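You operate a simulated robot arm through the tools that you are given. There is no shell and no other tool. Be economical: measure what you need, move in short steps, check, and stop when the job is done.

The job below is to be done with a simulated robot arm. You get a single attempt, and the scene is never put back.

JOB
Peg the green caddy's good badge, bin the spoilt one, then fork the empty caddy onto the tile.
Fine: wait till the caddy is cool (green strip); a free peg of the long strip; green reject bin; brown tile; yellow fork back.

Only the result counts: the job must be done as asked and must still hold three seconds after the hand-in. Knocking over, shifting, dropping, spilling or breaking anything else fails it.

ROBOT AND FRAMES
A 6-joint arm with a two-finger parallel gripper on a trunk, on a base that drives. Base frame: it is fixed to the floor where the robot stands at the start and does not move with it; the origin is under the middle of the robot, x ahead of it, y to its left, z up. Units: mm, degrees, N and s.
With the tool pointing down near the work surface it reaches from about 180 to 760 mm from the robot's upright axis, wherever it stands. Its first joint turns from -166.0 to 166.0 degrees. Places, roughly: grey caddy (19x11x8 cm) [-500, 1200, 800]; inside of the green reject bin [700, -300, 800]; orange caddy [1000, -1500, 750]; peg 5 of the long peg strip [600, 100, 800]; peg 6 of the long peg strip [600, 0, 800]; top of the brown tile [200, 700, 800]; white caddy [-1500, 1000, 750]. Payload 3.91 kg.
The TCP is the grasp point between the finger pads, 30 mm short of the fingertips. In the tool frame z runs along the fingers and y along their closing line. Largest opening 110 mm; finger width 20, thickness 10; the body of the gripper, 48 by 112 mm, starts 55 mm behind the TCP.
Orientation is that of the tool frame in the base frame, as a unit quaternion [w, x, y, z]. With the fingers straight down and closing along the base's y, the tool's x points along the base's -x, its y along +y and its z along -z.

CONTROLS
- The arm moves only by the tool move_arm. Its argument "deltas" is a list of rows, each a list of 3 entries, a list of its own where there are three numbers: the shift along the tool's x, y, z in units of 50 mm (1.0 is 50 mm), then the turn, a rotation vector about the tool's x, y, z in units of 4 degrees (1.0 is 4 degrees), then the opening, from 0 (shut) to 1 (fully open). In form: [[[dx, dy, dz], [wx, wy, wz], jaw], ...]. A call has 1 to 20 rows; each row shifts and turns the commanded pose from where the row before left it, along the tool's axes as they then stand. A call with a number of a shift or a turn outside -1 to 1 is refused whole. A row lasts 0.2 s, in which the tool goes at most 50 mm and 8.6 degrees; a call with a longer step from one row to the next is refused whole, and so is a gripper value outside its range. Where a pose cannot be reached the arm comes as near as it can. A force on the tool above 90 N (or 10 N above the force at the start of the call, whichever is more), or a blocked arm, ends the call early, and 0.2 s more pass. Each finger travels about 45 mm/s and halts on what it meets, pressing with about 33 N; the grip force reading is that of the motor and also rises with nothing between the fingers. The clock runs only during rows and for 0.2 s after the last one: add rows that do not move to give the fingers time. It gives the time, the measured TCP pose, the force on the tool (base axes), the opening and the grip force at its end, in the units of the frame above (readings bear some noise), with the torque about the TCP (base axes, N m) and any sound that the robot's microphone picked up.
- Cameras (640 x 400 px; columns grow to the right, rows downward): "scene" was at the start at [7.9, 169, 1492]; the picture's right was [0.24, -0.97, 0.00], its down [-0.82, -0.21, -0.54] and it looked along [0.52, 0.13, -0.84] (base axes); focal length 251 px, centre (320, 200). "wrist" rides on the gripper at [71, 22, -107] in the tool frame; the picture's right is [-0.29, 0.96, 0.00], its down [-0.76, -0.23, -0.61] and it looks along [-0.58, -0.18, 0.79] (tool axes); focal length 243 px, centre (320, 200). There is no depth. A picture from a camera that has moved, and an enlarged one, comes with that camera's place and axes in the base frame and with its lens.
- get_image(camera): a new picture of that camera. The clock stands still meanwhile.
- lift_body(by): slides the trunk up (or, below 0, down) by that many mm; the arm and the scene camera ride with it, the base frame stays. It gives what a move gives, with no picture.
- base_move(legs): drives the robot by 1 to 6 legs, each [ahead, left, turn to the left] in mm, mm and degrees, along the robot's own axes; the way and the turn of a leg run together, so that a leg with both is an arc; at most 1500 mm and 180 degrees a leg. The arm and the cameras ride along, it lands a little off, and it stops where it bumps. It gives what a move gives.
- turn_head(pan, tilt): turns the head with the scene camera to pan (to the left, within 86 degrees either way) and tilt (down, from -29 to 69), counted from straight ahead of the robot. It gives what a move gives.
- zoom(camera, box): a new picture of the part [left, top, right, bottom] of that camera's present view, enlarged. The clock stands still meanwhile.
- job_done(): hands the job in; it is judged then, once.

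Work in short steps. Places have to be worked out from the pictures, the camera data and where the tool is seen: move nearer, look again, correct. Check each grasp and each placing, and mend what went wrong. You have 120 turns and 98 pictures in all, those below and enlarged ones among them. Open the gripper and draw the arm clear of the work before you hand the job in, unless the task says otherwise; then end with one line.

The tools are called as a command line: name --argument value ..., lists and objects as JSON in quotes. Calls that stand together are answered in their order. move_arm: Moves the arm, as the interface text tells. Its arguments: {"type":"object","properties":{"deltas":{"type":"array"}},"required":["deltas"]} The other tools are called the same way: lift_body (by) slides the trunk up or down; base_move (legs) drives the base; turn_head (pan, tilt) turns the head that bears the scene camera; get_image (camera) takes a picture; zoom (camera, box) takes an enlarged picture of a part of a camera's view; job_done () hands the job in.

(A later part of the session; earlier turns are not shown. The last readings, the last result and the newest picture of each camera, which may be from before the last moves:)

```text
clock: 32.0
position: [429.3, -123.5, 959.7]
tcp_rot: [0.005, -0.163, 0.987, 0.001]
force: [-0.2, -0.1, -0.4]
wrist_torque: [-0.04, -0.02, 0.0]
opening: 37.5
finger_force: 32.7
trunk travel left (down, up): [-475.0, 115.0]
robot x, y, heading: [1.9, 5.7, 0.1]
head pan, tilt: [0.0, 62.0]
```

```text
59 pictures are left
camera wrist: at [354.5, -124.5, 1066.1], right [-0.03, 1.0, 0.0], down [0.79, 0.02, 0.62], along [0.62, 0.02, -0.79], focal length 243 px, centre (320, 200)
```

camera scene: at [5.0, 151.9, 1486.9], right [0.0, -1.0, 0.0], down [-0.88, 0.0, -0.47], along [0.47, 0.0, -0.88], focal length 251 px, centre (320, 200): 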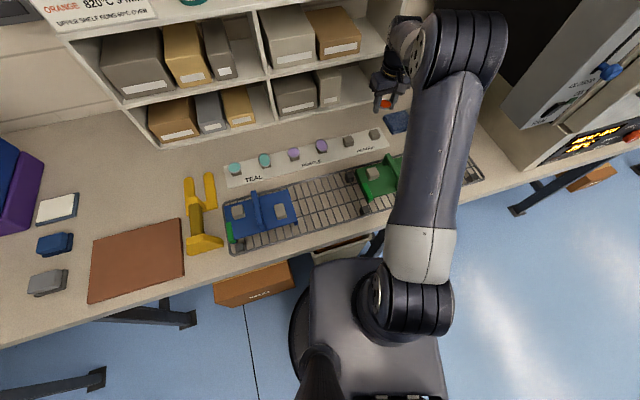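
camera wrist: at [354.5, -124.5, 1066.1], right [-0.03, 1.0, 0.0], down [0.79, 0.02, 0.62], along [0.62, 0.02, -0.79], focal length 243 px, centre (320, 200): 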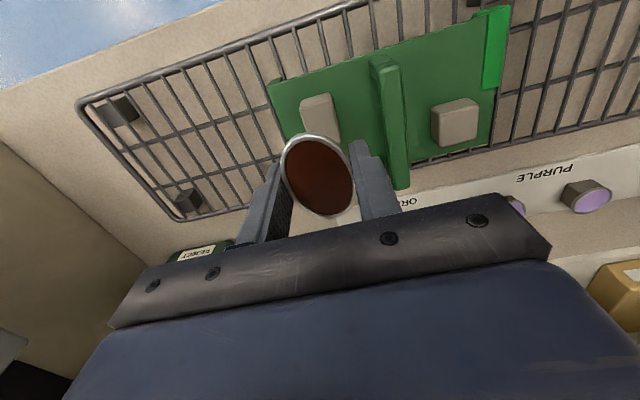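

Got it. I carry it toward the bin and look from there.

move_arm --deltas '[[[-0.648, -0.714, 0], [0, 0, 0], 0.25], [[-0.648, -0.714, 0], [0, 0, 0], 0.25], [[-0.648, -0.714, 0], [0, 0, 0], 0.25], [[-0.648, -0.714, 0], [0, 0, 0], 0.25], [[-0.648, -0.714, 0], [0, 0, 0], 0.25], [[0, 0, 0], [0, 0, 0], 0.25]]'

get_image --camera "wrist"

turn_head --pan -22 --tilt 45

get_image --camera "scene"

```text
clock: 33.4
position: [638.2, -238.9, 961.2]
tcp_rot: [0.005, -0.163, 0.987, 0.0]
force: [0.5, 0.4, -0.4]
wrist_torque: [0.05, 0.0, -0.01]
opening: 37.7
finger_force: 33.1
trunk travel left (down, up): [-475.0, 115.0]
robot x, y, heading: [0.2, -0.8, -0.0]
head pan, tilt: [0.0, 62.0]
```

```text
58 pictures are left
camera wrist: at [563.0, -240.2, 1068.2], right [-0.03, 1.0, 0.0], down [0.79, 0.02, 0.62], along [0.62, 0.02, -0.79], focal length 243 px, centre (320, 200)
```

wrist: 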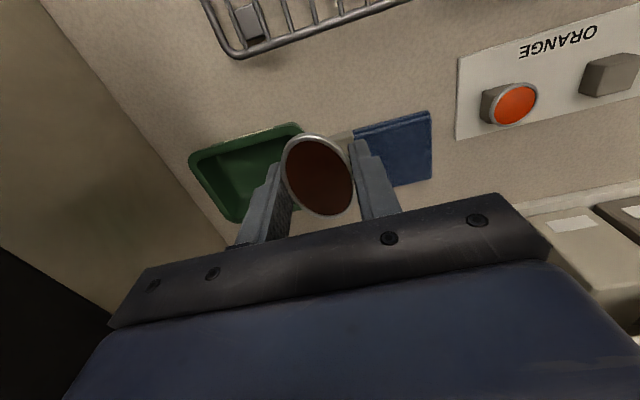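

```text
clock: 34.2
position: [638.6, -238.7, 962.2]
tcp_rot: [0.006, -0.162, 0.987, 0.0]
force: [-0.2, -0.1, 0.2]
wrist_torque: [0.03, 0.01, -0.01]
opening: 37.6
finger_force: 32.9
trunk travel left (down, up): [-475.0, 115.0]
robot x, y, heading: [1.0, -0.3, 0.0]
head pan, tilt: [-22.0, 45.0]
```

```text
57 pictures are left
camera scene: at [15.8, 121.6, 1508.6], right [-0.37, -0.93, 0.0], down [-0.66, 0.26, -0.71], along [0.66, -0.26, -0.71], focal length 251 px, centre (320, 200)
```

scene: 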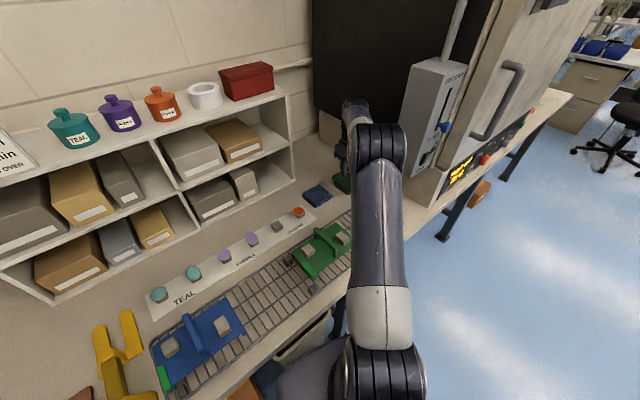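

Bin centre works out at about (735, −307), rim ≈ 813 — just out of reach. I retract the arm a bit and drive ~250 mm rightward parallel to the bench edge.

move_arm --deltas '[[[0.402, 0.766, 0], [0, 0, 0], 0.25], [[0.402, 0.766, 0], [0, 0, 0], 0.25], [[0.402, 0.766, 0], [0, 0, 0], 0.25], [[0.402, 0.766, 0], [0, 0, 0], 0.25], [[0.402, 0.766, 0], [0, 0, 0], 0.25], [[0.402, 0.766, 0], [0, 0, 0], 0.25]]'

base_move --legs '[[70, -237, 0]]'

get_image --camera "wrist"

get_image --camera "scene"

```text
clock: 35.6
position: [455.7, -60.9, 960.5]
tcp_rot: [0.005, -0.162, 0.987, -0.001]
force: [0.0, -0.9, 0.0]
wrist_torque: [0.03, 0.04, -0.03]
opening: 37.9
finger_force: 33.0
trunk travel left (down, up): [-475.0, 115.0]
robot x, y, heading: [-1.7, -0.1, -0.1]
head pan, tilt: [-22.0, 45.0]
```

```text
clock: 37.4
position: [525.7, -301.4, 959.8]
tcp_rot: [0.006, -0.16, 0.987, 0.001]
force: [-0.1, -0.1, -0.2]
wrist_torque: [0.02, 0.03, 0.02]
opening: 37.6
finger_force: 32.6
trunk travel left (down, up): [-475.0, 115.0]
robot x, y, heading: [67.6, -240.0, -0.0]
head pan, tilt: [-22.0, 45.0]
```

```text
56 pictures are left
camera wrist: at [449.4, -302.4, 1067.1], right [-0.03, 1.0, 0.0], down [0.79, 0.02, 0.62], along [0.62, 0.02, -0.79], focal length 243 px, centre (320, 200)
```

wrist: 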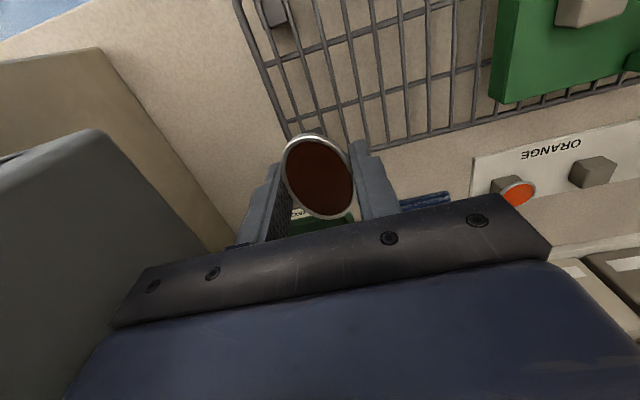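

```text
55 pictures are left
camera scene: at [86.1, -117.1, 1508.7], right [-0.38, -0.93, 0.0], down [-0.65, 0.27, -0.71], along [0.65, -0.27, -0.71], focal length 251 px, centre (320, 200)
```

scene: 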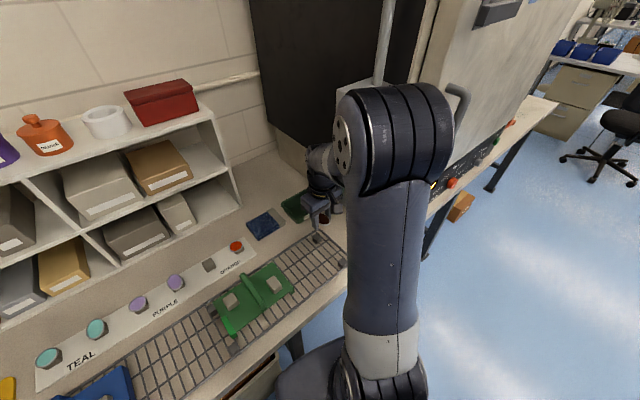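

I extend the arm over the bin.

move_arm --deltas '[[[-0.771, -0.278, 0], [0, 0, 0], 0.25], [[-0.771, -0.278, 0], [0, 0, 0], 0.25], [[-0.771, -0.278, 0], [0, 0, 0], 0.25], [[-0.771, -0.278, 0], [0, 0, 0], 0.25], [[-0.771, -0.278, 0], [0, 0, 0], 0.25], [[0, 0, 0], [0, 0, 0], 0.25]]'

get_image --camera "wrist"

zoom --camera "scene" --box '[220, 100, 420, 250]'

```text
clock: 38.8
position: [731.5, -306.2, 963.8]
tcp_rot: [0.005, -0.16, 0.987, 0.0]
force: [0.1, 0.4, -0.4]
wrist_torque: [0.0, 0.02, -0.01]
opening: 37.7
finger_force: 32.7
trunk travel left (down, up): [-475.0, 115.0]
robot x, y, heading: [67.3, -239.4, -0.1]
head pan, tilt: [-22.0, 45.0]
```

```text
54 pictures are left
camera wrist: at [656.6, -307.3, 1069.7], right [-0.03, 1.0, 0.0], down [0.79, 0.02, 0.62], along [0.62, 0.02, -0.79], focal length 243 px, centre (320, 200)
```

wrist: 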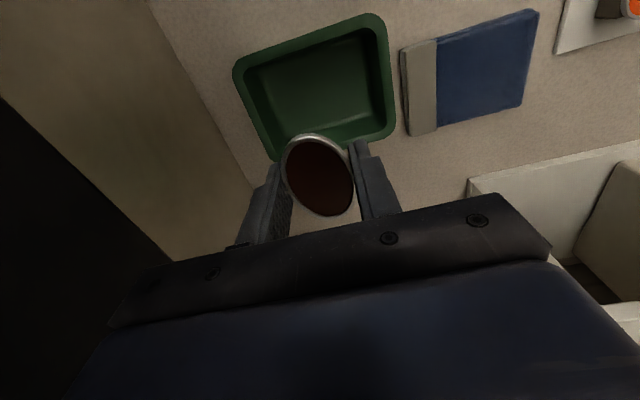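

```text
2.67 times, centred on (320, 175) of scene
camera zoom: at [86.5, -117.1, 1508.6], right [-0.38, -0.93, 0.0], down [-0.65, 0.27, -0.71], along [0.65, -0.27, -0.71], focal length 669 px, centre (320, 267)
```

zoom: 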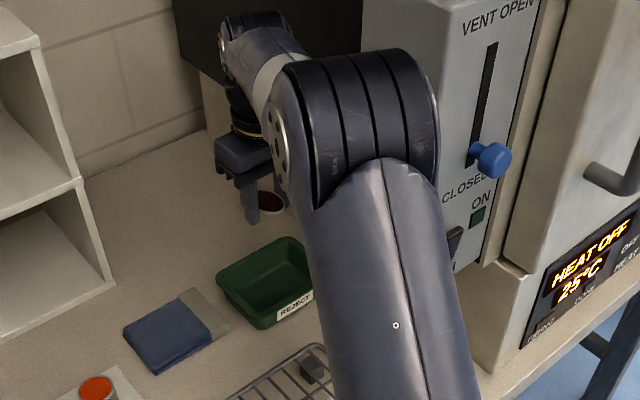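

TCP is over the bin centre (732, −302). I lower into the bin.

move_arm --deltas '[[[-0.02, 0.07, 0.6], [0, 0, 0], 0.25], [[0, 0, 0.7], [0, 0, 0], 0.25], [[0, 0, 0.7], [0, 0, 0], 0.25], [[0, 0, 0.6], [0, 0, 0], 0.25], [[0, 0, 0.1], [0, 0, 0], 0.25], [[0, 0, 0], [0, 0, 0], 0.25]]'

get_image --camera "wrist"

```text
clock: 40.2
position: [732.4, -304.2, 828.9]
tcp_rot: [0.005, -0.16, 0.987, -0.001]
force: [-0.8, -0.1, -0.1]
wrist_torque: [0.0, -0.01, 0.0]
opening: 37.6
finger_force: 33.1
trunk travel left (down, up): [-475.0, 115.0]
robot x, y, heading: [66.9, -235.7, -0.4]
head pan, tilt: [-22.0, 45.0]
```

```text
52 pictures are left
camera wrist: at [656.4, -305.5, 934.9], right [-0.03, 1.0, 0.0], down [0.79, 0.02, 0.62], along [0.62, 0.02, -0.79], focal length 243 px, centre (320, 200)
```

wrist: 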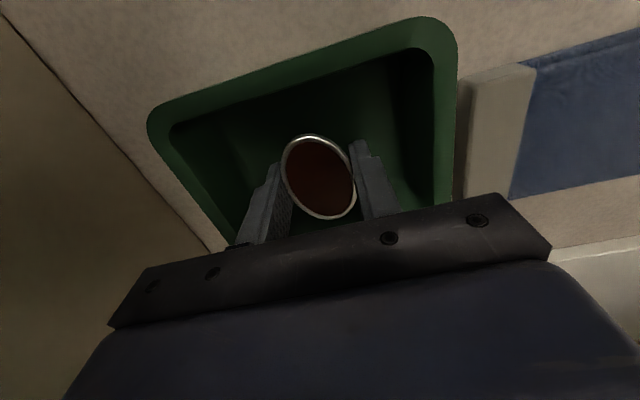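

Well inside the bin. I release, then lift straight out.

move_arm --deltas '[[[0, 0, 0.1], [0, 0, 0], 0.25], [[0, 0, 0], [0, 0, 0], 0.5], [[0, 0, 0], [0, 0, 0], 0.5], [[0, 0, -0.4], [0, 0, 0], 0.5], [[0, 0, -0.8], [0, 0, 0], 0.5], [[0, 0, -0.8], [0, 0, 0], 0.5], [[0, 0, -0.8], [0, 0, 0], 0.5], [[0, 0, 0], [0, 0, 0], 0.5]]'

get_image --camera "wrist"

```text
clock: 42.0
position: [729.9, -303.3, 965.6]
tcp_rot: [0.006, -0.16, 0.987, 0.0]
force: [-0.9, 0.6, 0.9]
wrist_torque: [0.0, 0.0, 0.0]
opening: 55.1
finger_force: 0.0
trunk travel left (down, up): [-475.0, 115.0]
robot x, y, heading: [68.5, -240.8, -0.2]
head pan, tilt: [-22.0, 45.0]
```

```text
51 pictures are left
camera wrist: at [654.1, -304.5, 1072.3], right [-0.03, 1.0, 0.0], down [0.79, 0.02, 0.62], along [0.62, 0.02, -0.79], focal length 243 px, centre (320, 200)
```

wrist: 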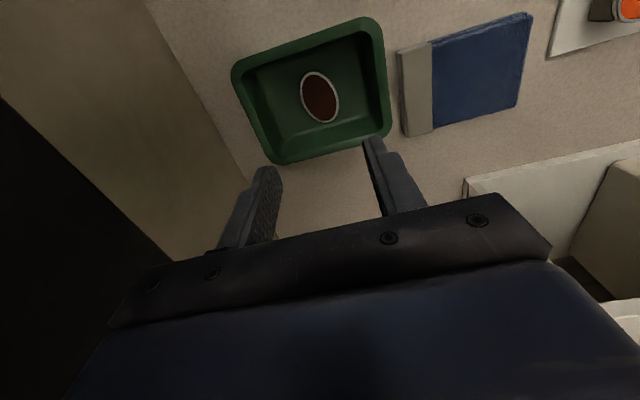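

The spoilt badge is in the bin. I retract the arm and drive back-left to about (−200, 250), from where caddy, fork and tile are all in reach.

move_arm --deltas '[[[0.771, 0.278, 0], [0, 0, 0], 0.5], [[0.771, 0.278, 0], [0, 0, 0], 0.5], [[0.771, 0.278, -0.2], [0, 0, 0], 0.5], [[0.771, 0.278, -0.2], [0, 0, 0], 0.5], [[0.771, 0.278, -0.2], [0, 0, 0], 0.5]]'

base_move --legs '[[-200, 0, 0], [-67, 490, 0]]'

turn_head --pan 10 --tilt 50

get_image --camera "scene"

```text
clock: 43.0
position: [584.2, -299.7, 982.8]
tcp_rot: [0.016, -0.17, 0.985, -0.003]
force: [18.2, 1.2, -2.9]
wrist_torque: [0.05, 1.74, 0.89]
opening: 55.3
finger_force: 0.0
trunk travel left (down, up): [-475.0, 115.0]
robot x, y, heading: [70.7, -240.6, -0.2]
head pan, tilt: [-22.0, 45.0]
stopped in row 5: the force on the tool passed its limit at 100 N (the readings are from after the stop); the commanded pose is now the measured one
```

```text
clock: 43.8
position: [584.9, -298.4, 984.2]
tcp_rot: [0.024, -0.179, 0.984, -0.006]
force: [24.8, 2.9, -9.7]
wrist_torque: [0.39, 2.43, 1.3]
opening: 54.9
finger_force: 0.0
trunk travel left (down, up): [-475.0, 115.0]
robot x, y, heading: [66.9, -236.2, 0.1]
head pan, tilt: [-22.0, 45.0]
stopped in leg 1: the robot was blocked; the commanded pose is now the measured one
```

```text
clock: 44.8
position: [583.2, -299.4, 983.9]
tcp_rot: [0.023, -0.176, 0.984, -0.007]
force: [37.0, 5.6, -8.1]
wrist_torque: [-0.07, 3.65, 1.9]
opening: 54.6
finger_force: 0.1
trunk travel left (down, up): [-475.0, 115.0]
robot x, y, heading: [61.8, -240.6, 0.1]
head pan, tilt: [10.0, 50.0]
```

```text
50 pictures are left
camera scene: at [85.7, -72.6, 1501.6], right [0.17, -0.99, 0.0], down [-0.76, -0.13, -0.64], along [0.63, 0.11, -0.77], focal length 251 px, centre (320, 200)
```

scene: 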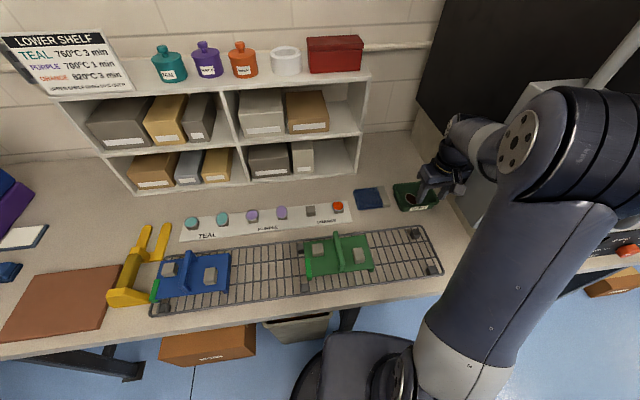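

The arm is being pushed — likely the elbow touches the vent box. I back out forward along the way I came and look.

move_arm --deltas '[[[-0.5, -0.18, 0.1], [0, 0, 0], 0.5], [[0, 0, 0], [0, 0, 0], 0.5]]'

turn_head --pan -40 --tilt 35

get_image --camera "scene"

get_image --camera "wrist"

```text
clock: 45.4
position: [606.3, -296.8, 982.3]
tcp_rot: [0.023, -0.175, 0.984, -0.006]
force: [1.6, -0.4, -0.2]
wrist_torque: [0.0, 0.0, -0.01]
opening: 54.9
finger_force: 0.1
trunk travel left (down, up): [-475.0, 115.0]
robot x, y, heading: [59.4, -242.8, 0.1]
head pan, tilt: [10.0, 50.0]
```

```text
clock: 46.6
position: [606.6, -297.2, 982.1]
tcp_rot: [0.024, -0.176, 0.984, -0.007]
force: [-0.7, -0.1, 0.1]
wrist_torque: [0.02, -0.03, 0.02]
opening: 55.1
finger_force: 0.1
trunk travel left (down, up): [-475.0, 115.0]
robot x, y, heading: [65.8, -239.8, -0.3]
head pan, tilt: [-40.0, 35.0]
```

```text
49 pictures are left
camera scene: at [71.8, -143.0, 1523.4], right [-0.64, -0.77, 0.0], down [-0.44, 0.37, -0.82], along [0.63, -0.53, -0.57], focal length 251 px, centre (320, 200)
```

scene: 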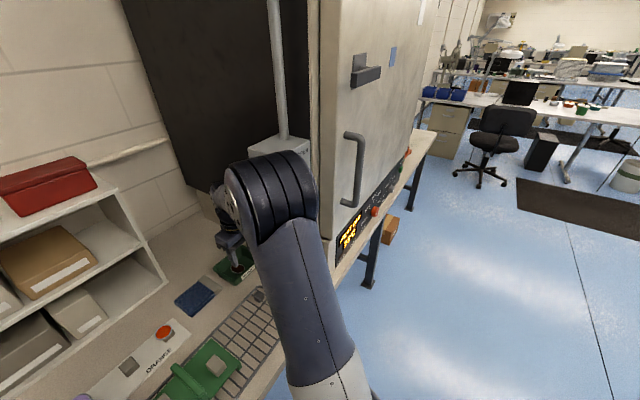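

```text
48 pictures are left
camera wrist: at [527.3, -300.0, 1085.9], right [-0.06, 1.0, -0.01], down [0.76, 0.05, 0.65], along [0.65, 0.03, -0.76], focal length 243 px, centre (320, 200)
```

wrist: 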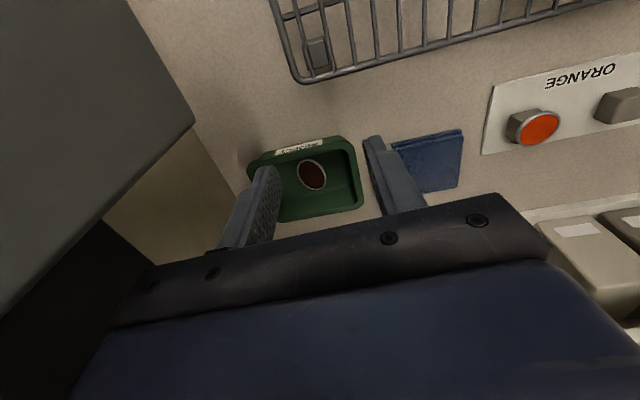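

Contact is released. With the arm as is, I drive the base left so the elbow leaves the vent box, then on to the planned spot.

base_move --legs '[[0, 200, 0]]'

zoom --camera "scene" --box '[200, 60, 460, 260]'

```text
clock: 48.3
position: [599.5, -118.2, 981.4]
tcp_rot: [0.024, -0.168, 0.986, -0.007]
force: [0.2, 0.0, -0.1]
wrist_torque: [-0.04, -0.01, -0.04]
opening: 55.3
finger_force: 0.0
trunk travel left (down, up): [-475.0, 115.0]
robot x, y, heading: [57.1, -49.9, -1.0]
head pan, tilt: [-40.0, 35.0]
stopped in leg 1: the robot was blocked; the commanded pose is now the measured one
```

```text
2.00 times, centred on (330, 160) of scene
camera zoom: at [66.2, 44.9, 1523.5], right [-0.66, -0.75, 0.0], down [-0.43, 0.38, -0.82], along [0.62, -0.54, -0.57], focal length 502 px, centre (300, 280)
```

zoom: 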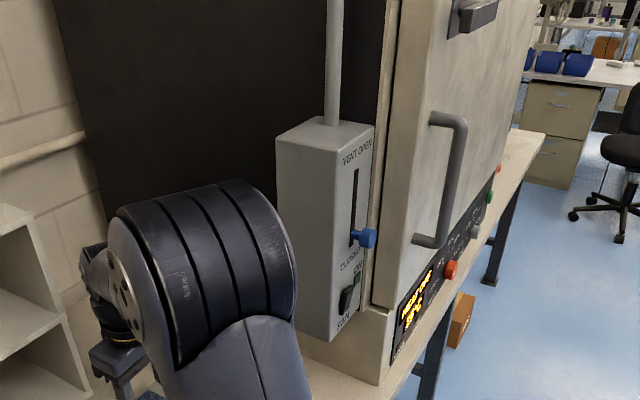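

The base touched something on the bench side (the edge slants toward it). The vent lever is unchanged. I back straight off, then go left.

base_move --legs '[[-260, 0, 0], [0, 300, 1]]'

turn_head --pan 10 --tilt 50

get_image --camera "scene"

```text
clock: 51.8
position: [338.9, 187.0, 982.6]
tcp_rot: [0.024, -0.177, 0.984, -0.006]
force: [-0.1, -0.3, -0.2]
wrist_torque: [-0.01, -0.01, -0.01]
opening: 55.1
finger_force: 0.1
trunk travel left (down, up): [-475.0, 115.0]
robot x, y, heading: [-205.4, 244.1, -0.2]
head pan, tilt: [-40.0, 35.0]
```

```text
clock: 53.0
position: [339.2, 186.4, 981.4]
tcp_rot: [0.024, -0.177, 0.984, -0.006]
force: [0.0, -0.5, -0.5]
wrist_torque: [0.0, 0.03, -0.02]
opening: 55.3
finger_force: 0.1
trunk travel left (down, up): [-475.0, 115.0]
robot x, y, heading: [-205.3, 245.7, 0.2]
head pan, tilt: [10.0, 50.0]
```

```text
46 pictures are left
camera scene: at [-188.2, 410.1, 1501.8], right [0.17, -0.98, 0.0], down [-0.75, -0.13, -0.64], along [0.63, 0.11, -0.77], focal length 251 px, centre (320, 200)
```

scene: 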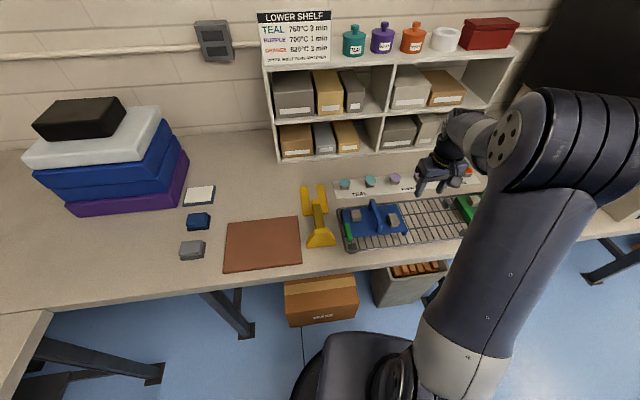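

All within reach now. I level the tool and move above the fork for close views.

move_arm --deltas '[[[0, 0, 0], [-0.28, 0.65, 0.35], 0.6], [[-0.186, 0.882, 0], [0, 0, 0], 0.6], [[-0.186, 0.882, 0], [0, 0, 0], 0.6], [[-0.186, 0.882, 0], [0, 0, 0], 0.6], [[-0.186, 0.882, 0], [0, 0, 0], 0.6], [[-0.186, 0.882, 0], [0, 0, 0], 0.6], [[-0.186, 0.882, 0], [0, 0, 0], 0.6], [[-0.186, 0.882, 0], [0, 0, 0], 0.6], [[0, 0, 0], [0, 0, 0], 0.6]]'

get_image --camera "wrist"

zoom --camera "scene" --box '[210, 150, 450, 300]'

```text
clock: 55.0
position: [300.1, 499.4, 983.8]
tcp_rot: [0.0, -0.163, 0.987, -0.001]
force: [0.3, -0.3, 0.8]
wrist_torque: [-0.03, 0.05, 0.0]
opening: 65.8
finger_force: 0.1
trunk travel left (down, up): [-475.0, 115.0]
robot x, y, heading: [-203.4, 243.7, -0.1]
head pan, tilt: [10.0, 50.0]
```

```text
45 pictures are left
camera wrist: at [226.3, 498.5, 1091.0], right [-0.04, 1.0, 0.0], down [0.79, 0.03, 0.61], along [0.61, 0.02, -0.79], focal length 243 px, centre (320, 200)
```

wrist: 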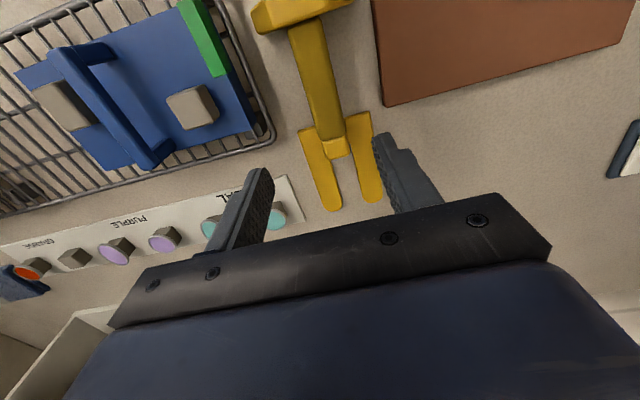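

```text
2.67 times, centred on (330, 225) of scene
camera zoom: at [-188.3, 410.6, 1501.7], right [0.17, -0.98, 0.0], down [-0.75, -0.13, -0.64], along [0.63, 0.11, -0.77], focal length 669 px, centre (293, 133)
```

zoom: 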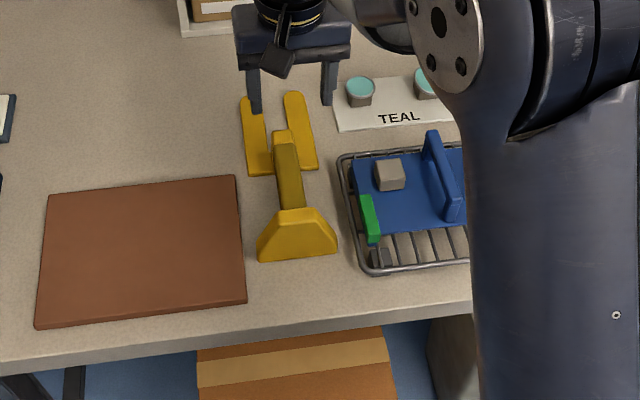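

The fork's bar runs from about (331, 514) to (237, 484) at top z ≈ 845, direction ~18.5°. I'll grip at about (307, 506); first down to 885.

move_arm --deltas '[[[-0.175, 0.08, 0.5], [0, 0, 0], 0.6], [[0, 0, 0.7], [0, 0, 0], 0.6], [[0, 0, 0.76], [0, 0, 0], 0.6], [[0, 0, 0], [0, 0, 0], 0.6]]'

get_image --camera "wrist"

zoom --camera "scene" --box '[270, 150, 380, 250]'

```text
clock: 56.0
position: [307.7, 504.8, 882.6]
tcp_rot: [0.0, -0.164, 0.986, -0.001]
force: [0.3, 0.1, -0.3]
wrist_torque: [-0.01, -0.03, 0.0]
opening: 65.6
finger_force: 0.0
trunk travel left (down, up): [-475.0, 115.0]
robot x, y, heading: [-202.4, 245.0, 0.1]
head pan, tilt: [10.0, 50.0]
```

```text
43 pictures are left
camera wrist: at [232.9, 503.4, 989.5], right [-0.04, 1.0, 0.0], down [0.79, 0.03, 0.61], along [0.61, 0.02, -0.79], focal length 243 px, centre (320, 200)
```

wrist: 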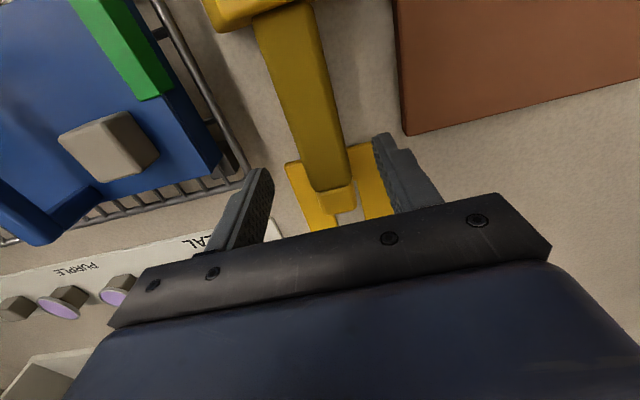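

```text
4.00 times, centred on (325, 200) of scene
camera zoom: at [-188.0, 410.4, 1501.7], right [0.17, -0.98, 0.0], down [-0.75, -0.13, -0.64], along [0.63, 0.11, -0.77], focal length 1003 px, centre (300, 200)
```

zoom: 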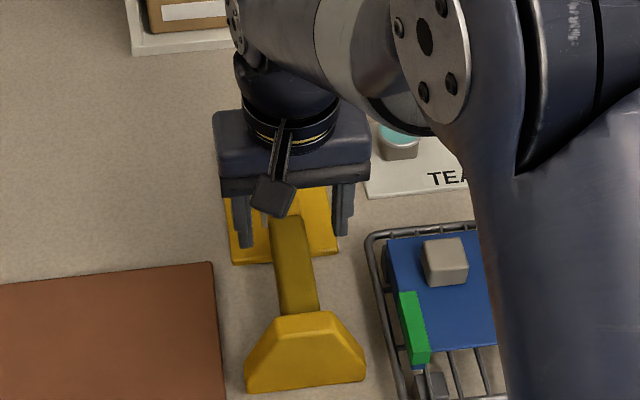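

Aligned with the bar, fingers clear on both sides. Descend to ~837 and close.

move_arm --deltas '[[[0, 0.03, 0.45], [0, 0, 0], 0.6], [[0, 0, 0.45], [0, 0, 0], 0.6], [[0, 0, 0], [0, 0, 0], 0.6], [[0, 0, 0], [0, 0, 0], 0.1], [[0, 0, 0], [0, 0, 0], 0.1], [[0, 0, 0], [0, 0, 0], 0.1], [[0, 0, 0], [0, 0, 0], 0.1], [[0, 0, 0], [0, 0, 0], 0.1]]'

get_image --camera "wrist"

```text
clock: 57.8
position: [306.8, 507.4, 839.1]
tcp_rot: [0.0, -0.165, 0.986, -0.001]
force: [0.6, 1.1, -0.5]
wrist_torque: [0.02, 0.0, -0.02]
opening: 29.6
finger_force: 33.0
trunk travel left (down, up): [-475.0, 115.0]
robot x, y, heading: [-204.9, 243.5, -0.0]
head pan, tilt: [10.0, 50.0]
```

```text
41 pictures are left
camera wrist: at [231.9, 506.1, 946.4], right [-0.04, 1.0, 0.0], down [0.79, 0.03, 0.61], along [0.61, 0.02, -0.79], focal length 243 px, centre (320, 200)
```

wrist: 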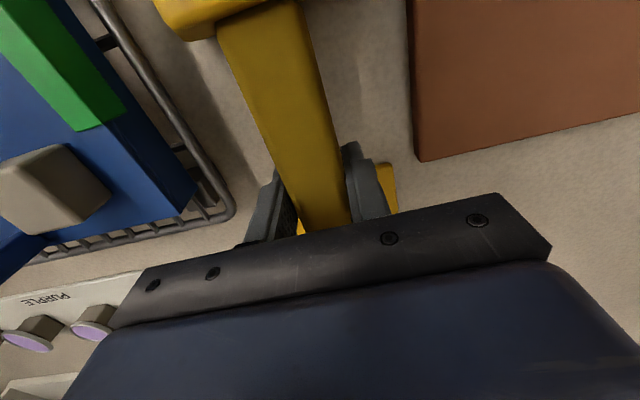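

Gripped at 29.6 mm (rest pose: TCP 306.8, 507.4, ~839). I lift and check the fork stays level.

move_arm --deltas '[[[0, 0, -0.2], [0, 0, 0], 0.1], [[0, 0, -0.5], [0, 0, 0], 0.1], [[0, 0, -0.6], [0, 0, 0], 0.1], [[0, 0, -0.7], [0, 0, 0], 0.1], [[0, 0, -0.7], [0, 0, 0], 0.1], [[0, 0, 0], [0, 0, 0], 0.1]]'

zoom --camera "scene" --box '[250, 120, 410, 250]'

```text
clock: 59.2
position: [304.1, 506.2, 974.6]
tcp_rot: [0.001, -0.164, 0.986, -0.001]
force: [-0.2, -1.1, 0.0]
wrist_torque: [0.02, -0.01, 0.0]
opening: 29.6
finger_force: 32.9
trunk travel left (down, up): [-475.0, 115.0]
robot x, y, heading: [-205.5, 244.4, 0.0]
head pan, tilt: [10.0, 50.0]
```

```text
3.08 times, centred on (330, 185) of scene
camera zoom: at [-188.3, 410.2, 1501.7], right [0.17, -0.98, 0.0], down [-0.75, -0.13, -0.64], along [0.63, 0.11, -0.77], focal length 772 px, centre (289, 246)
```

zoom: 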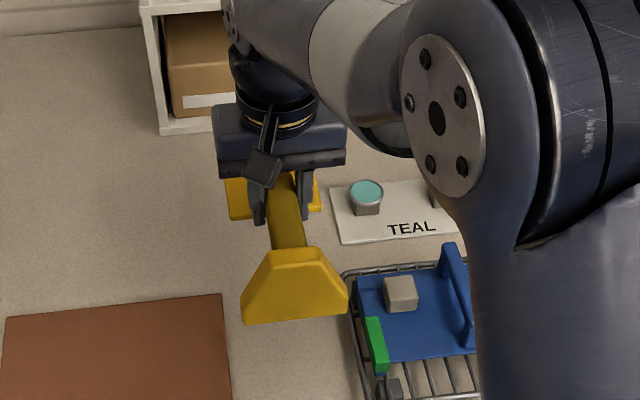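

The fork is held level. I carry it over to the pre-insert place in front of the green caddy, staying high.

move_arm --deltas '[[[0.463, -0.827, 0], [0, 0, 0], 0.1], [[0.463, -0.827, 0], [0, 0, 0], 0.1], [[0.463, -0.827, 0], [0, 0, 0], 0.1], [[0.463, -0.827, 0], [0, 0, 0], 0.1], [[0.463, -0.827, 0], [0, 0, 0], 0.1], [[0.463, -0.827, 0], [0, 0, 0], 0.1], [[0.463, -0.827, 0], [0, 0, 0], 0.1], [[0.463, -0.827, 0], [0, 0, 0], 0.1], [[0.463, -0.827, 0], [0, 0, 0], 0.1], [[0.463, -0.827, 0], [0, 0, 0], 0.1], [[0.463, -0.827, 0], [0, 0, 0], 0.1], [[0.463, -0.827, 0], [0, 0, 0], 0.1], [[0.463, -0.827, 0], [0, 0, 0], 0.1], [[0.463, -0.827, 0], [0, 0, 0], 0.1], [[0, 0, 0], [0, 0, 0], 0.1]]'

get_image --camera "wrist"

turn_head --pan -30 --tilt 40

get_image --camera "scene"

```text
clock: 62.4
position: [187.0, -146.2, 973.5]
tcp_rot: [0.0, -0.165, 0.986, -0.001]
force: [-0.4, -0.5, -1.4]
wrist_torque: [0.02, -0.03, -0.02]
opening: 29.5
finger_force: 32.6
trunk travel left (down, up): [-475.0, 115.0]
robot x, y, heading: [-206.3, 242.3, 0.0]
head pan, tilt: [10.0, 50.0]
```

```text
39 pictures are left
camera wrist: at [112.3, -146.3, 1079.9], right [-0.04, 1.0, 0.0], down [0.79, 0.03, 0.61], along [0.61, 0.02, -0.79], focal length 243 px, centre (320, 200)
```

wrist: 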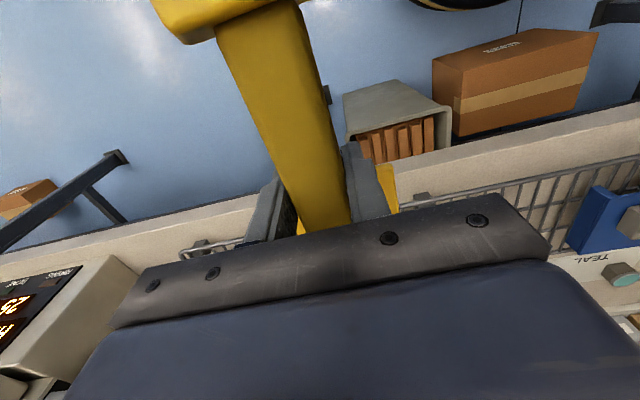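

```text
clock: 63.5
position: [187.1, -144.7, 973.1]
tcp_rot: [-0.001, -0.165, 0.986, -0.001]
force: [0.3, 0.1, -0.9]
wrist_torque: [0.03, -0.01, 0.01]
opening: 29.7
finger_force: 32.9
trunk travel left (down, up): [-475.0, 115.0]
robot x, y, heading: [-200.9, 245.8, 0.2]
head pan, tilt: [-30.0, 40.0]
```

```text
38 pictures are left
camera scene: at [-190.4, 354.2, 1515.9], right [-0.5, -0.87, 0.0], down [-0.56, 0.32, -0.77], along [0.66, -0.38, -0.64], focal length 251 px, centre (320, 200)
```

scene: 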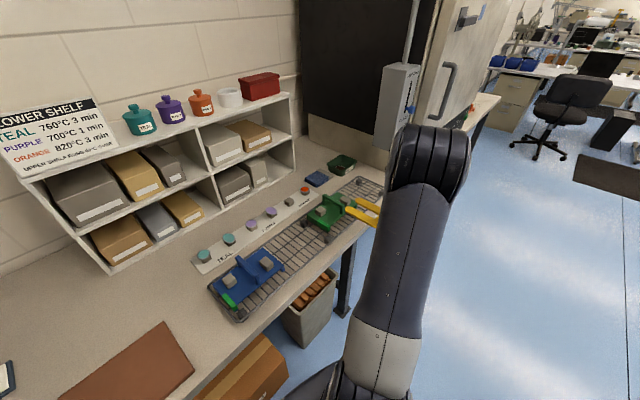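

The fork tips show in front of the caddy. I zoom in on that area.

zoom --camera "scene" --box '[280, 160, 400, 260]'

```text
4.00 times, centred on (340, 210) of scene
camera zoom: at [-190.4, 354.2, 1515.9], right [-0.5, -0.87, 0.0], down [-0.56, 0.32, -0.77], along [0.66, -0.38, -0.64], focal length 1003 px, centre (240, 160)
```

zoom: 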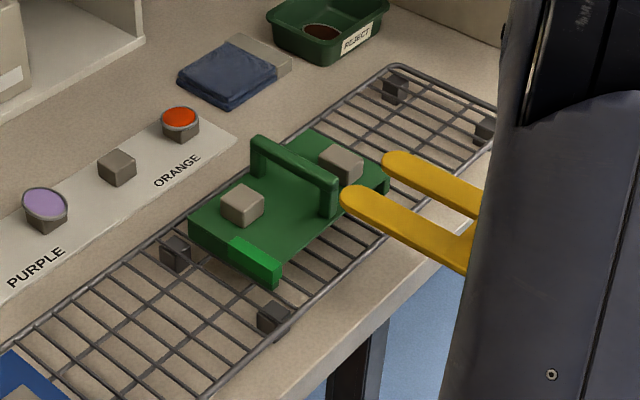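

Fork is aligned with the caddy centre (offset <1 mm), tips ~30 mm short of the near edge. I lower so the tines sit between rack top (~805) and deck underside (~837): TCP to 873.

move_arm --deltas '[[[0, 0, 0.7], [0, 0, 0], 0.1], [[0, 0, 0.7], [0, 0, 0], 0.1], [[0, 0, 0.5], [0, 0, 0], 0.1], [[0, 0, 0.1], [0, 0, 0], 0.1], [[0, 0, 0], [0, 0, 0], 0.1]]'

zoom --camera "scene" --box '[300, 170, 400, 250]'

get_image --camera "wrist"

```text
clock: 64.7
position: [186.0, -143.7, 874.5]
tcp_rot: [0.0, -0.164, 0.986, -0.002]
force: [-0.7, 0.3, -1.6]
wrist_torque: [0.02, 0.02, -0.01]
opening: 29.7
finger_force: 32.8
trunk travel left (down, up): [-475.0, 115.0]
robot x, y, heading: [-203.4, 239.6, -0.1]
head pan, tilt: [-30.0, 40.0]
```

```text
5.00 times, centred on (350, 210) of scene
camera zoom: at [-190.4, 354.2, 1515.9], right [-0.5, -0.87, 0.0], down [-0.56, 0.32, -0.77], along [0.66, -0.38, -0.64], focal length 1254 px, centre (170, 150)
```

zoom: 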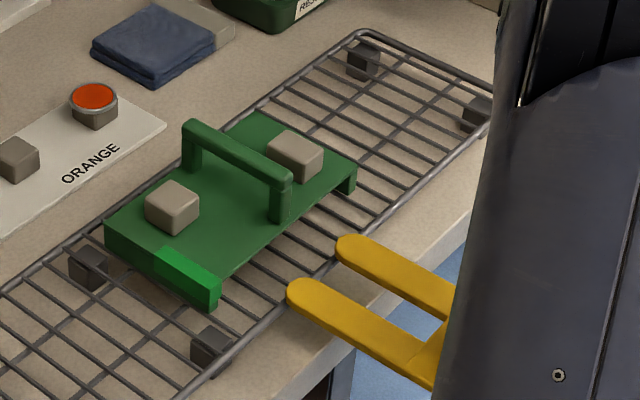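

```text
35 pictures are left
camera wrist: at [112.0, -145.8, 982.3], right [-0.04, 1.0, 0.0], down [0.79, 0.03, 0.61], along [0.61, 0.02, -0.79], focal length 243 px, centre (320, 200)
```

wrist: 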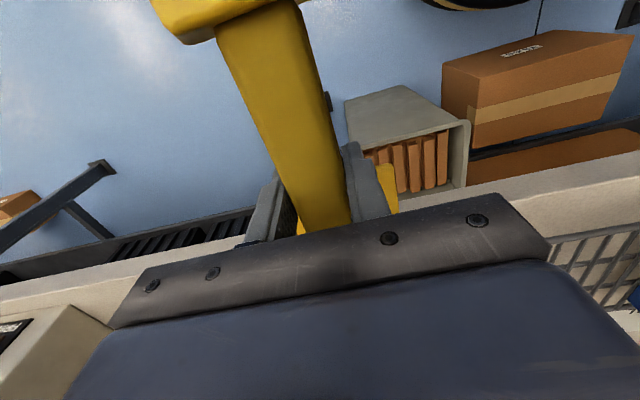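

Deck-skirt height looks ~30 mm (rack top ≈ 813, underside ≈ 837), so I raise 4 mm to centre the tines and advance 70 mm carefully.

move_arm --deltas '[[[0, 0, -0.07], [0, 0, 0], 0.1], [[-0.3, -0.02, 0], [0, 0, 0], 0.1], [[-0.3, 0, 0], [0, 0, 0], 0.1], [[-0.3, 0, 0], [0, 0, 0], 0.1], [[-0.25, 0, 0], [0, 0, 0], 0.1], [[-0.25, 0, 0], [0, 0, 0], 0.1], [[0, 0, 0], [0, 0, 0], 0.1]]'

zoom --camera "scene" --box '[300, 170, 400, 250]'

```text
clock: 66.3
position: [254.4, -122.9, 879.5]
tcp_rot: [0.0, -0.165, 0.986, -0.001]
force: [-0.1, 0.3, -1.3]
wrist_torque: [0.01, 0.02, -0.02]
opening: 29.6
finger_force: 33.5
trunk travel left (down, up): [-475.0, 115.0]
robot x, y, heading: [-203.3, 243.1, 0.1]
head pan, tilt: [-30.0, 40.0]
```

```text
5.00 times, centred on (350, 210) of scene
camera zoom: at [-190.2, 354.2, 1515.9], right [-0.5, -0.87, 0.0], down [-0.56, 0.32, -0.77], along [0.66, -0.38, -0.64], focal length 1254 px, centre (170, 150)
```

zoom: 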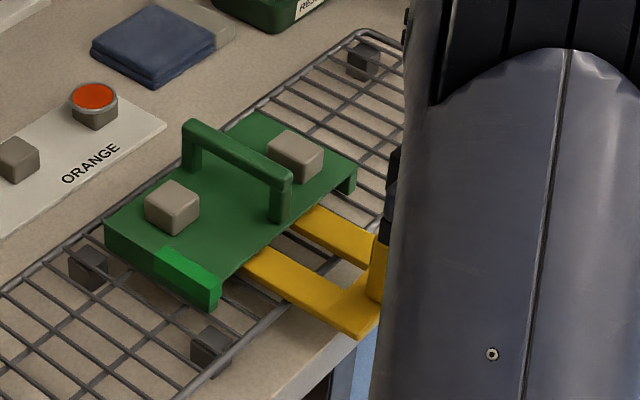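

Tines are sliding under freely. Advance another 72 mm.

move_arm --deltas '[[[-0.3, 0, 0], [0, 0, 0], 0.1], [[-0.3, 0, 0], [0, 0, 0], 0.1], [[-0.3, 0, 0], [0, 0, 0], 0.1], [[-0.3, 0, 0], [0, 0, 0], 0.1], [[-0.22, 0, 0], [0, 0, 0], 0.1], [[0, 0, 0], [0, 0, 0], 0.1]]'

zoom --camera "scene" --box '[300, 170, 400, 250]'

get_image --camera "wrist"

```text
clock: 67.7
position: [322.0, -99.7, 881.4]
tcp_rot: [0.001, -0.164, 0.986, -0.001]
force: [-0.5, 0.2, -1.5]
wrist_torque: [0.02, -0.04, 0.04]
opening: 29.6
finger_force: 33.5
trunk travel left (down, up): [-475.0, 115.0]
robot x, y, heading: [-204.6, 242.7, 0.2]
head pan, tilt: [-30.0, 40.0]
```

```text
5.00 times, centred on (350, 210) of scene
camera zoom: at [-190.2, 354.2, 1515.9], right [-0.5, -0.87, 0.0], down [-0.56, 0.32, -0.77], along [0.66, -0.38, -0.64], focal length 1254 px, centre (170, 150)
```

zoom: 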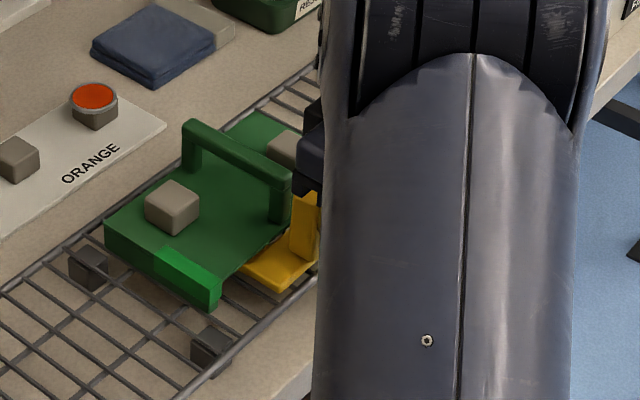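

```text
32 pictures are left
camera wrist: at [247.5, -100.8, 987.4], right [-0.04, 1.0, 0.0], down [0.79, 0.03, 0.61], along [0.61, 0.02, -0.79], focal length 243 px, centre (320, 200)
```

wrist: 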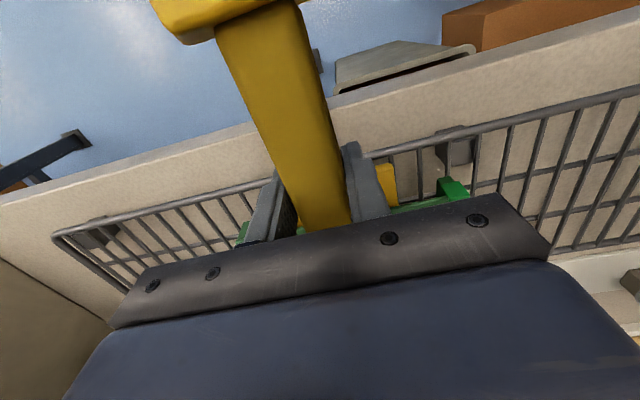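

Tines nearly fully under. I lift slowly by ~30 mm and watch for tilt.

move_arm --deltas '[[[0, 0, -0.08], [0, 0, 0], 0.05], [[0, 0, -0.08], [0, 0, 0], 0.05], [[0, 0, -0.1], [0, 0, 0], 0.05], [[0, 0, -0.15], [0, 0, 0], 0.05], [[0, 0, -0.2], [0, 0, 0], 0.05], [[0, 0, 0], [0, 0, 0], 0.05]]'

zoom --camera "scene" --box '[300, 170, 400, 250]'

```text
clock: 69.1
position: [322.0, -99.5, 909.0]
tcp_rot: [0.0, -0.164, 0.986, -0.001]
force: [0.2, -0.7, -3.6]
wrist_torque: [-0.03, 0.14, -0.02]
opening: 29.4
finger_force: 32.9
trunk travel left (down, up): [-475.0, 115.0]
robot x, y, heading: [-204.9, 247.7, -0.0]
head pan, tilt: [-30.0, 40.0]
```

```text
5.00 times, centred on (350, 210) of scene
camera zoom: at [-190.3, 354.2, 1515.9], right [-0.5, -0.87, 0.0], down [-0.56, 0.32, -0.77], along [0.66, -0.38, -0.64], focal length 1254 px, centre (170, 150)
```

zoom: 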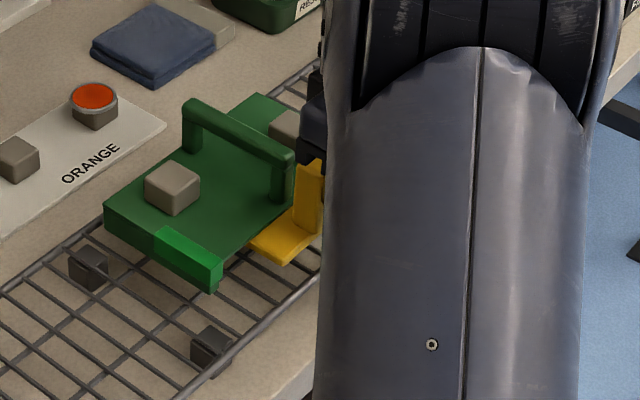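

Caddy lifted level (~2 N). I raise it to TCP ~1000 to clear the blue caddy's handle.

move_arm --deltas '[[[0, 0, -0.3], [0, 0, 0], 0.05], [[0, 0, -0.3], [0, 0, 0], 0.05], [[0, 0, -0.35], [0, 0, 0], 0.05], [[0, 0, -0.35], [0, 0, 0], 0.05], [[0, 0, -0.3], [0, 0, 0], 0.05], [[0, 0, -0.2], [0, 0, 0], 0.05], [[0, 0, 0], [0, 0, 0], 0.05]]'

turn_head --pan 15 --tilt 50

get_image --camera "scene"

```text
clock: 70.7
position: [320.0, -100.5, 999.8]
tcp_rot: [0.0, -0.164, 0.986, -0.001]
force: [0.0, -0.1, -3.5]
wrist_torque: [-0.02, 0.11, 0.01]
opening: 29.7
finger_force: 33.0
trunk travel left (down, up): [-475.0, 115.0]
robot x, y, heading: [-205.3, 241.2, -0.0]
head pan, tilt: [-30.0, 40.0]
```

```text
clock: 71.8
position: [320.7, -101.0, 999.0]
tcp_rot: [0.0, -0.165, 0.986, -0.001]
force: [0.8, -0.5, -3.3]
wrist_torque: [-0.06, 0.15, 0.03]
opening: 29.9
finger_force: 32.9
trunk travel left (down, up): [-475.0, 115.0]
robot x, y, heading: [-205.2, 241.9, 0.1]
head pan, tilt: [15.0, 50.0]
```

```text
30 pictures are left
camera scene: at [-189.4, 416.5, 1501.8], right [0.26, -0.97, 0.0], down [-0.74, -0.2, -0.64], along [0.62, 0.17, -0.77], focal length 251 px, centre (320, 200)
```

scene: 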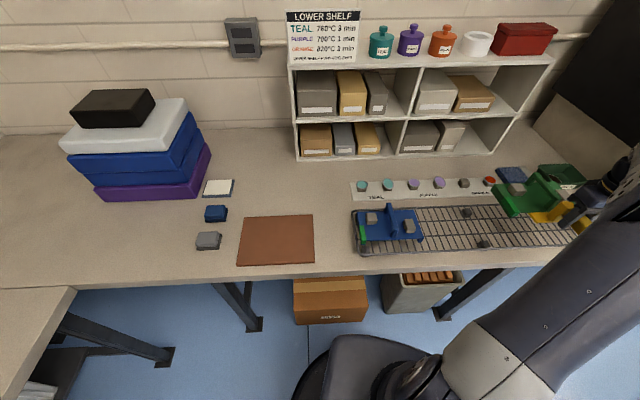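

I zoom on the tile to fix its corners.

zoom --camera "scene" --box '[220, 200, 340, 275]'

```text
5.33 times, centred on (280, 238) of scene
camera zoom: at [-189.4, 416.5, 1501.8], right [0.26, -0.97, 0.0], down [-0.74, -0.2, -0.64], along [0.62, 0.17, -0.77], focal length 1338 px, centre (533, 0)
```

zoom: 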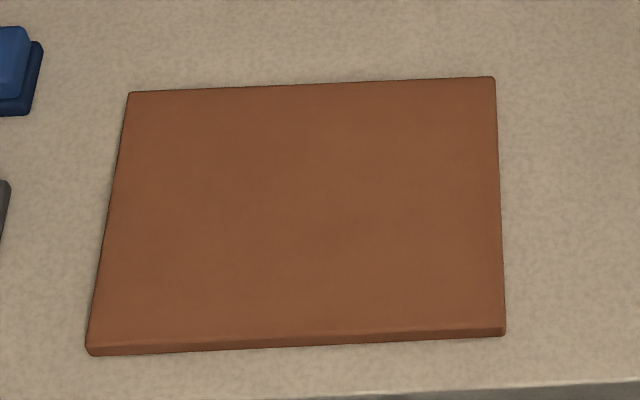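

Tile centre ≈ (190.5, 666), so the grip target is (83, 629). I carry the caddy there at height with a smooth ramp.

move_arm --deltas '[[[0, 0.3, 0], [0, 0, 0], 0.05], [[0, 0.6, 0], [0, 0, 0], 0.05], [[-0.016, 0.77, 0], [0, 0, 0], 0.05], [[-0.016, 0.77, 0], [0, 0, 0], 0.05], [[-0.016, 0.77, 0], [0, 0, 0], 0.05], [[-0.016, 0.77, 0], [0, 0, 0], 0.05], [[-0.016, 0.77, 0], [0, 0, 0], 0.05], [[-0.016, 0.77, 0], [0, 0, 0], 0.05], [[-0.016, 0.77, 0], [0, 0, 0], 0.05], [[-0.016, 0.77, 0], [0, 0, 0], 0.05], [[-0.016, 0.77, 0], [0, 0, 0], 0.05], [[-0.016, 0.77, 0], [0, 0, 0], 0.05], [[-0.016, 0.77, 0], [0, 0, 0], 0.05], [[-0.016, 0.77, 0], [0, 0, 0], 0.05], [[-0.016, 0.77, 0], [0, 0, 0], 0.05], [[-0.016, 0.77, 0], [0, 0, 0], 0.05], [[-0.016, 0.77, 0], [0, 0, 0], 0.05], [[0, 0.6, 0], [0, 0, 0], 0.05], [[0, 0.3, 0], [0, 0, 0], 0.05], [[0, 0, 0], [0, 0, 0], 0.05]]'

get_image --camera "scene"

```text
clock: 76.0
position: [114.1, 536.9, 997.5]
tcp_rot: [0.0, -0.164, 0.986, -0.001]
force: [-0.1, -0.5, -3.0]
wrist_torque: [-0.05, 0.14, 0.0]
opening: 29.7
finger_force: 33.0
trunk travel left (down, up): [-475.0, 115.0]
robot x, y, heading: [-203.6, 243.2, -0.3]
head pan, tilt: [15.0, 50.0]
```

```text
28 pictures are left
camera scene: at [-189.6, 417.0, 1501.7], right [0.26, -0.97, 0.0], down [-0.74, -0.2, -0.64], along [0.62, 0.17, -0.77], focal length 251 px, centre (320, 200)
```

scene: 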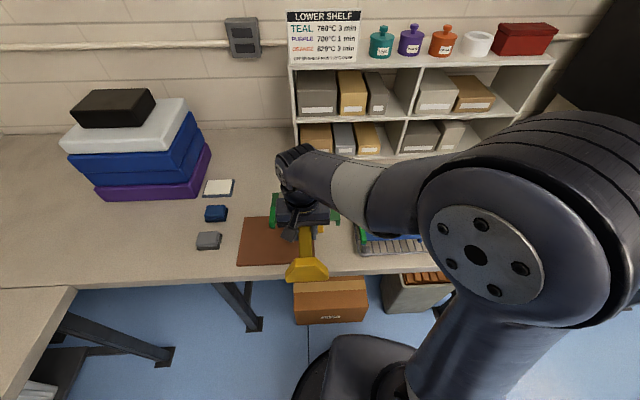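

97 mm remain. I finish the traverse and look.

move_arm --deltas '[[[0, 0.4, 0], [0, 0, 0], 0.05], [[0, 0.6, 0], [0, 0, 0], 0.05], [[0, 0.6, 0], [0, 0, 0], 0.05], [[0, 0.34, 0], [0, 0, 0], 0.05], [[0, 0, 0], [0, 0, 0], 0.05]]'

turn_head --pan 45 --tilt 50

get_image --camera "scene"

get_image --camera "wrist"

```text
clock: 77.2
position: [85.5, 629.6, 998.6]
tcp_rot: [0.0, -0.164, 0.986, -0.001]
force: [-0.4, 0.8, -3.5]
wrist_torque: [-0.06, 0.15, 0.01]
opening: 29.5
finger_force: 33.6
trunk travel left (down, up): [-475.0, 115.0]
robot x, y, heading: [-203.0, 244.1, 0.1]
head pan, tilt: [15.0, 50.0]
```

```text
clock: 78.1
position: [86.0, 629.3, 998.3]
tcp_rot: [0.0, -0.163, 0.987, -0.001]
force: [0.0, 0.1, -3.0]
wrist_torque: [-0.03, 0.13, 0.03]
opening: 29.6
finger_force: 33.5
trunk travel left (down, up): [-475.0, 115.0]
robot x, y, heading: [-202.0, 244.4, -0.4]
head pan, tilt: [45.0, 50.0]
```

```text
27 pictures are left
camera scene: at [-209.5, 451.5, 1501.7], right [0.71, -0.71, 0.0], down [-0.54, -0.54, -0.64], along [0.45, 0.45, -0.77], focal length 251 px, centre (320, 200)
```

scene: 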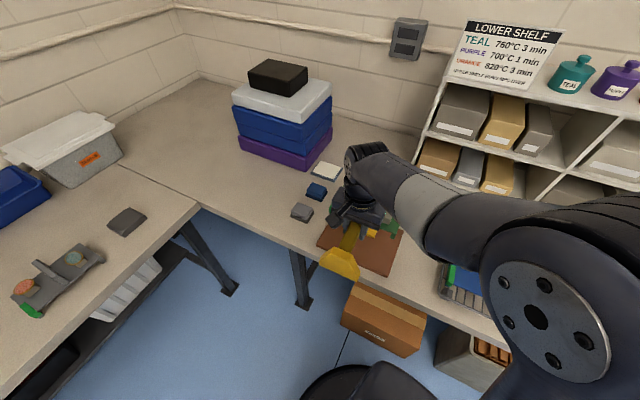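

```text
26 pictures are left
camera wrist: at [10.8, 627.8, 1105.3], right [-0.04, 1.0, 0.0], down [0.79, 0.03, 0.61], along [0.61, 0.02, -0.79], focal length 243 px, centre (320, 200)
```

wrist: 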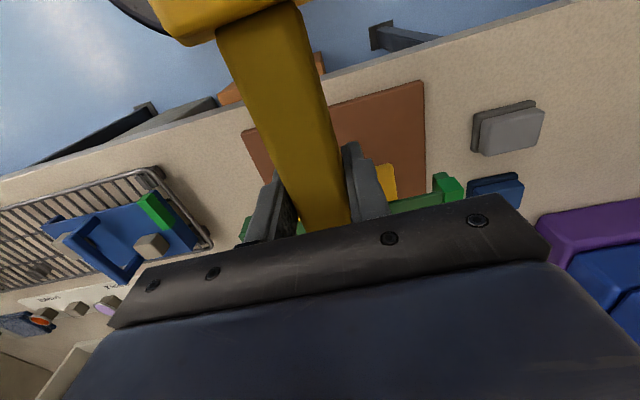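

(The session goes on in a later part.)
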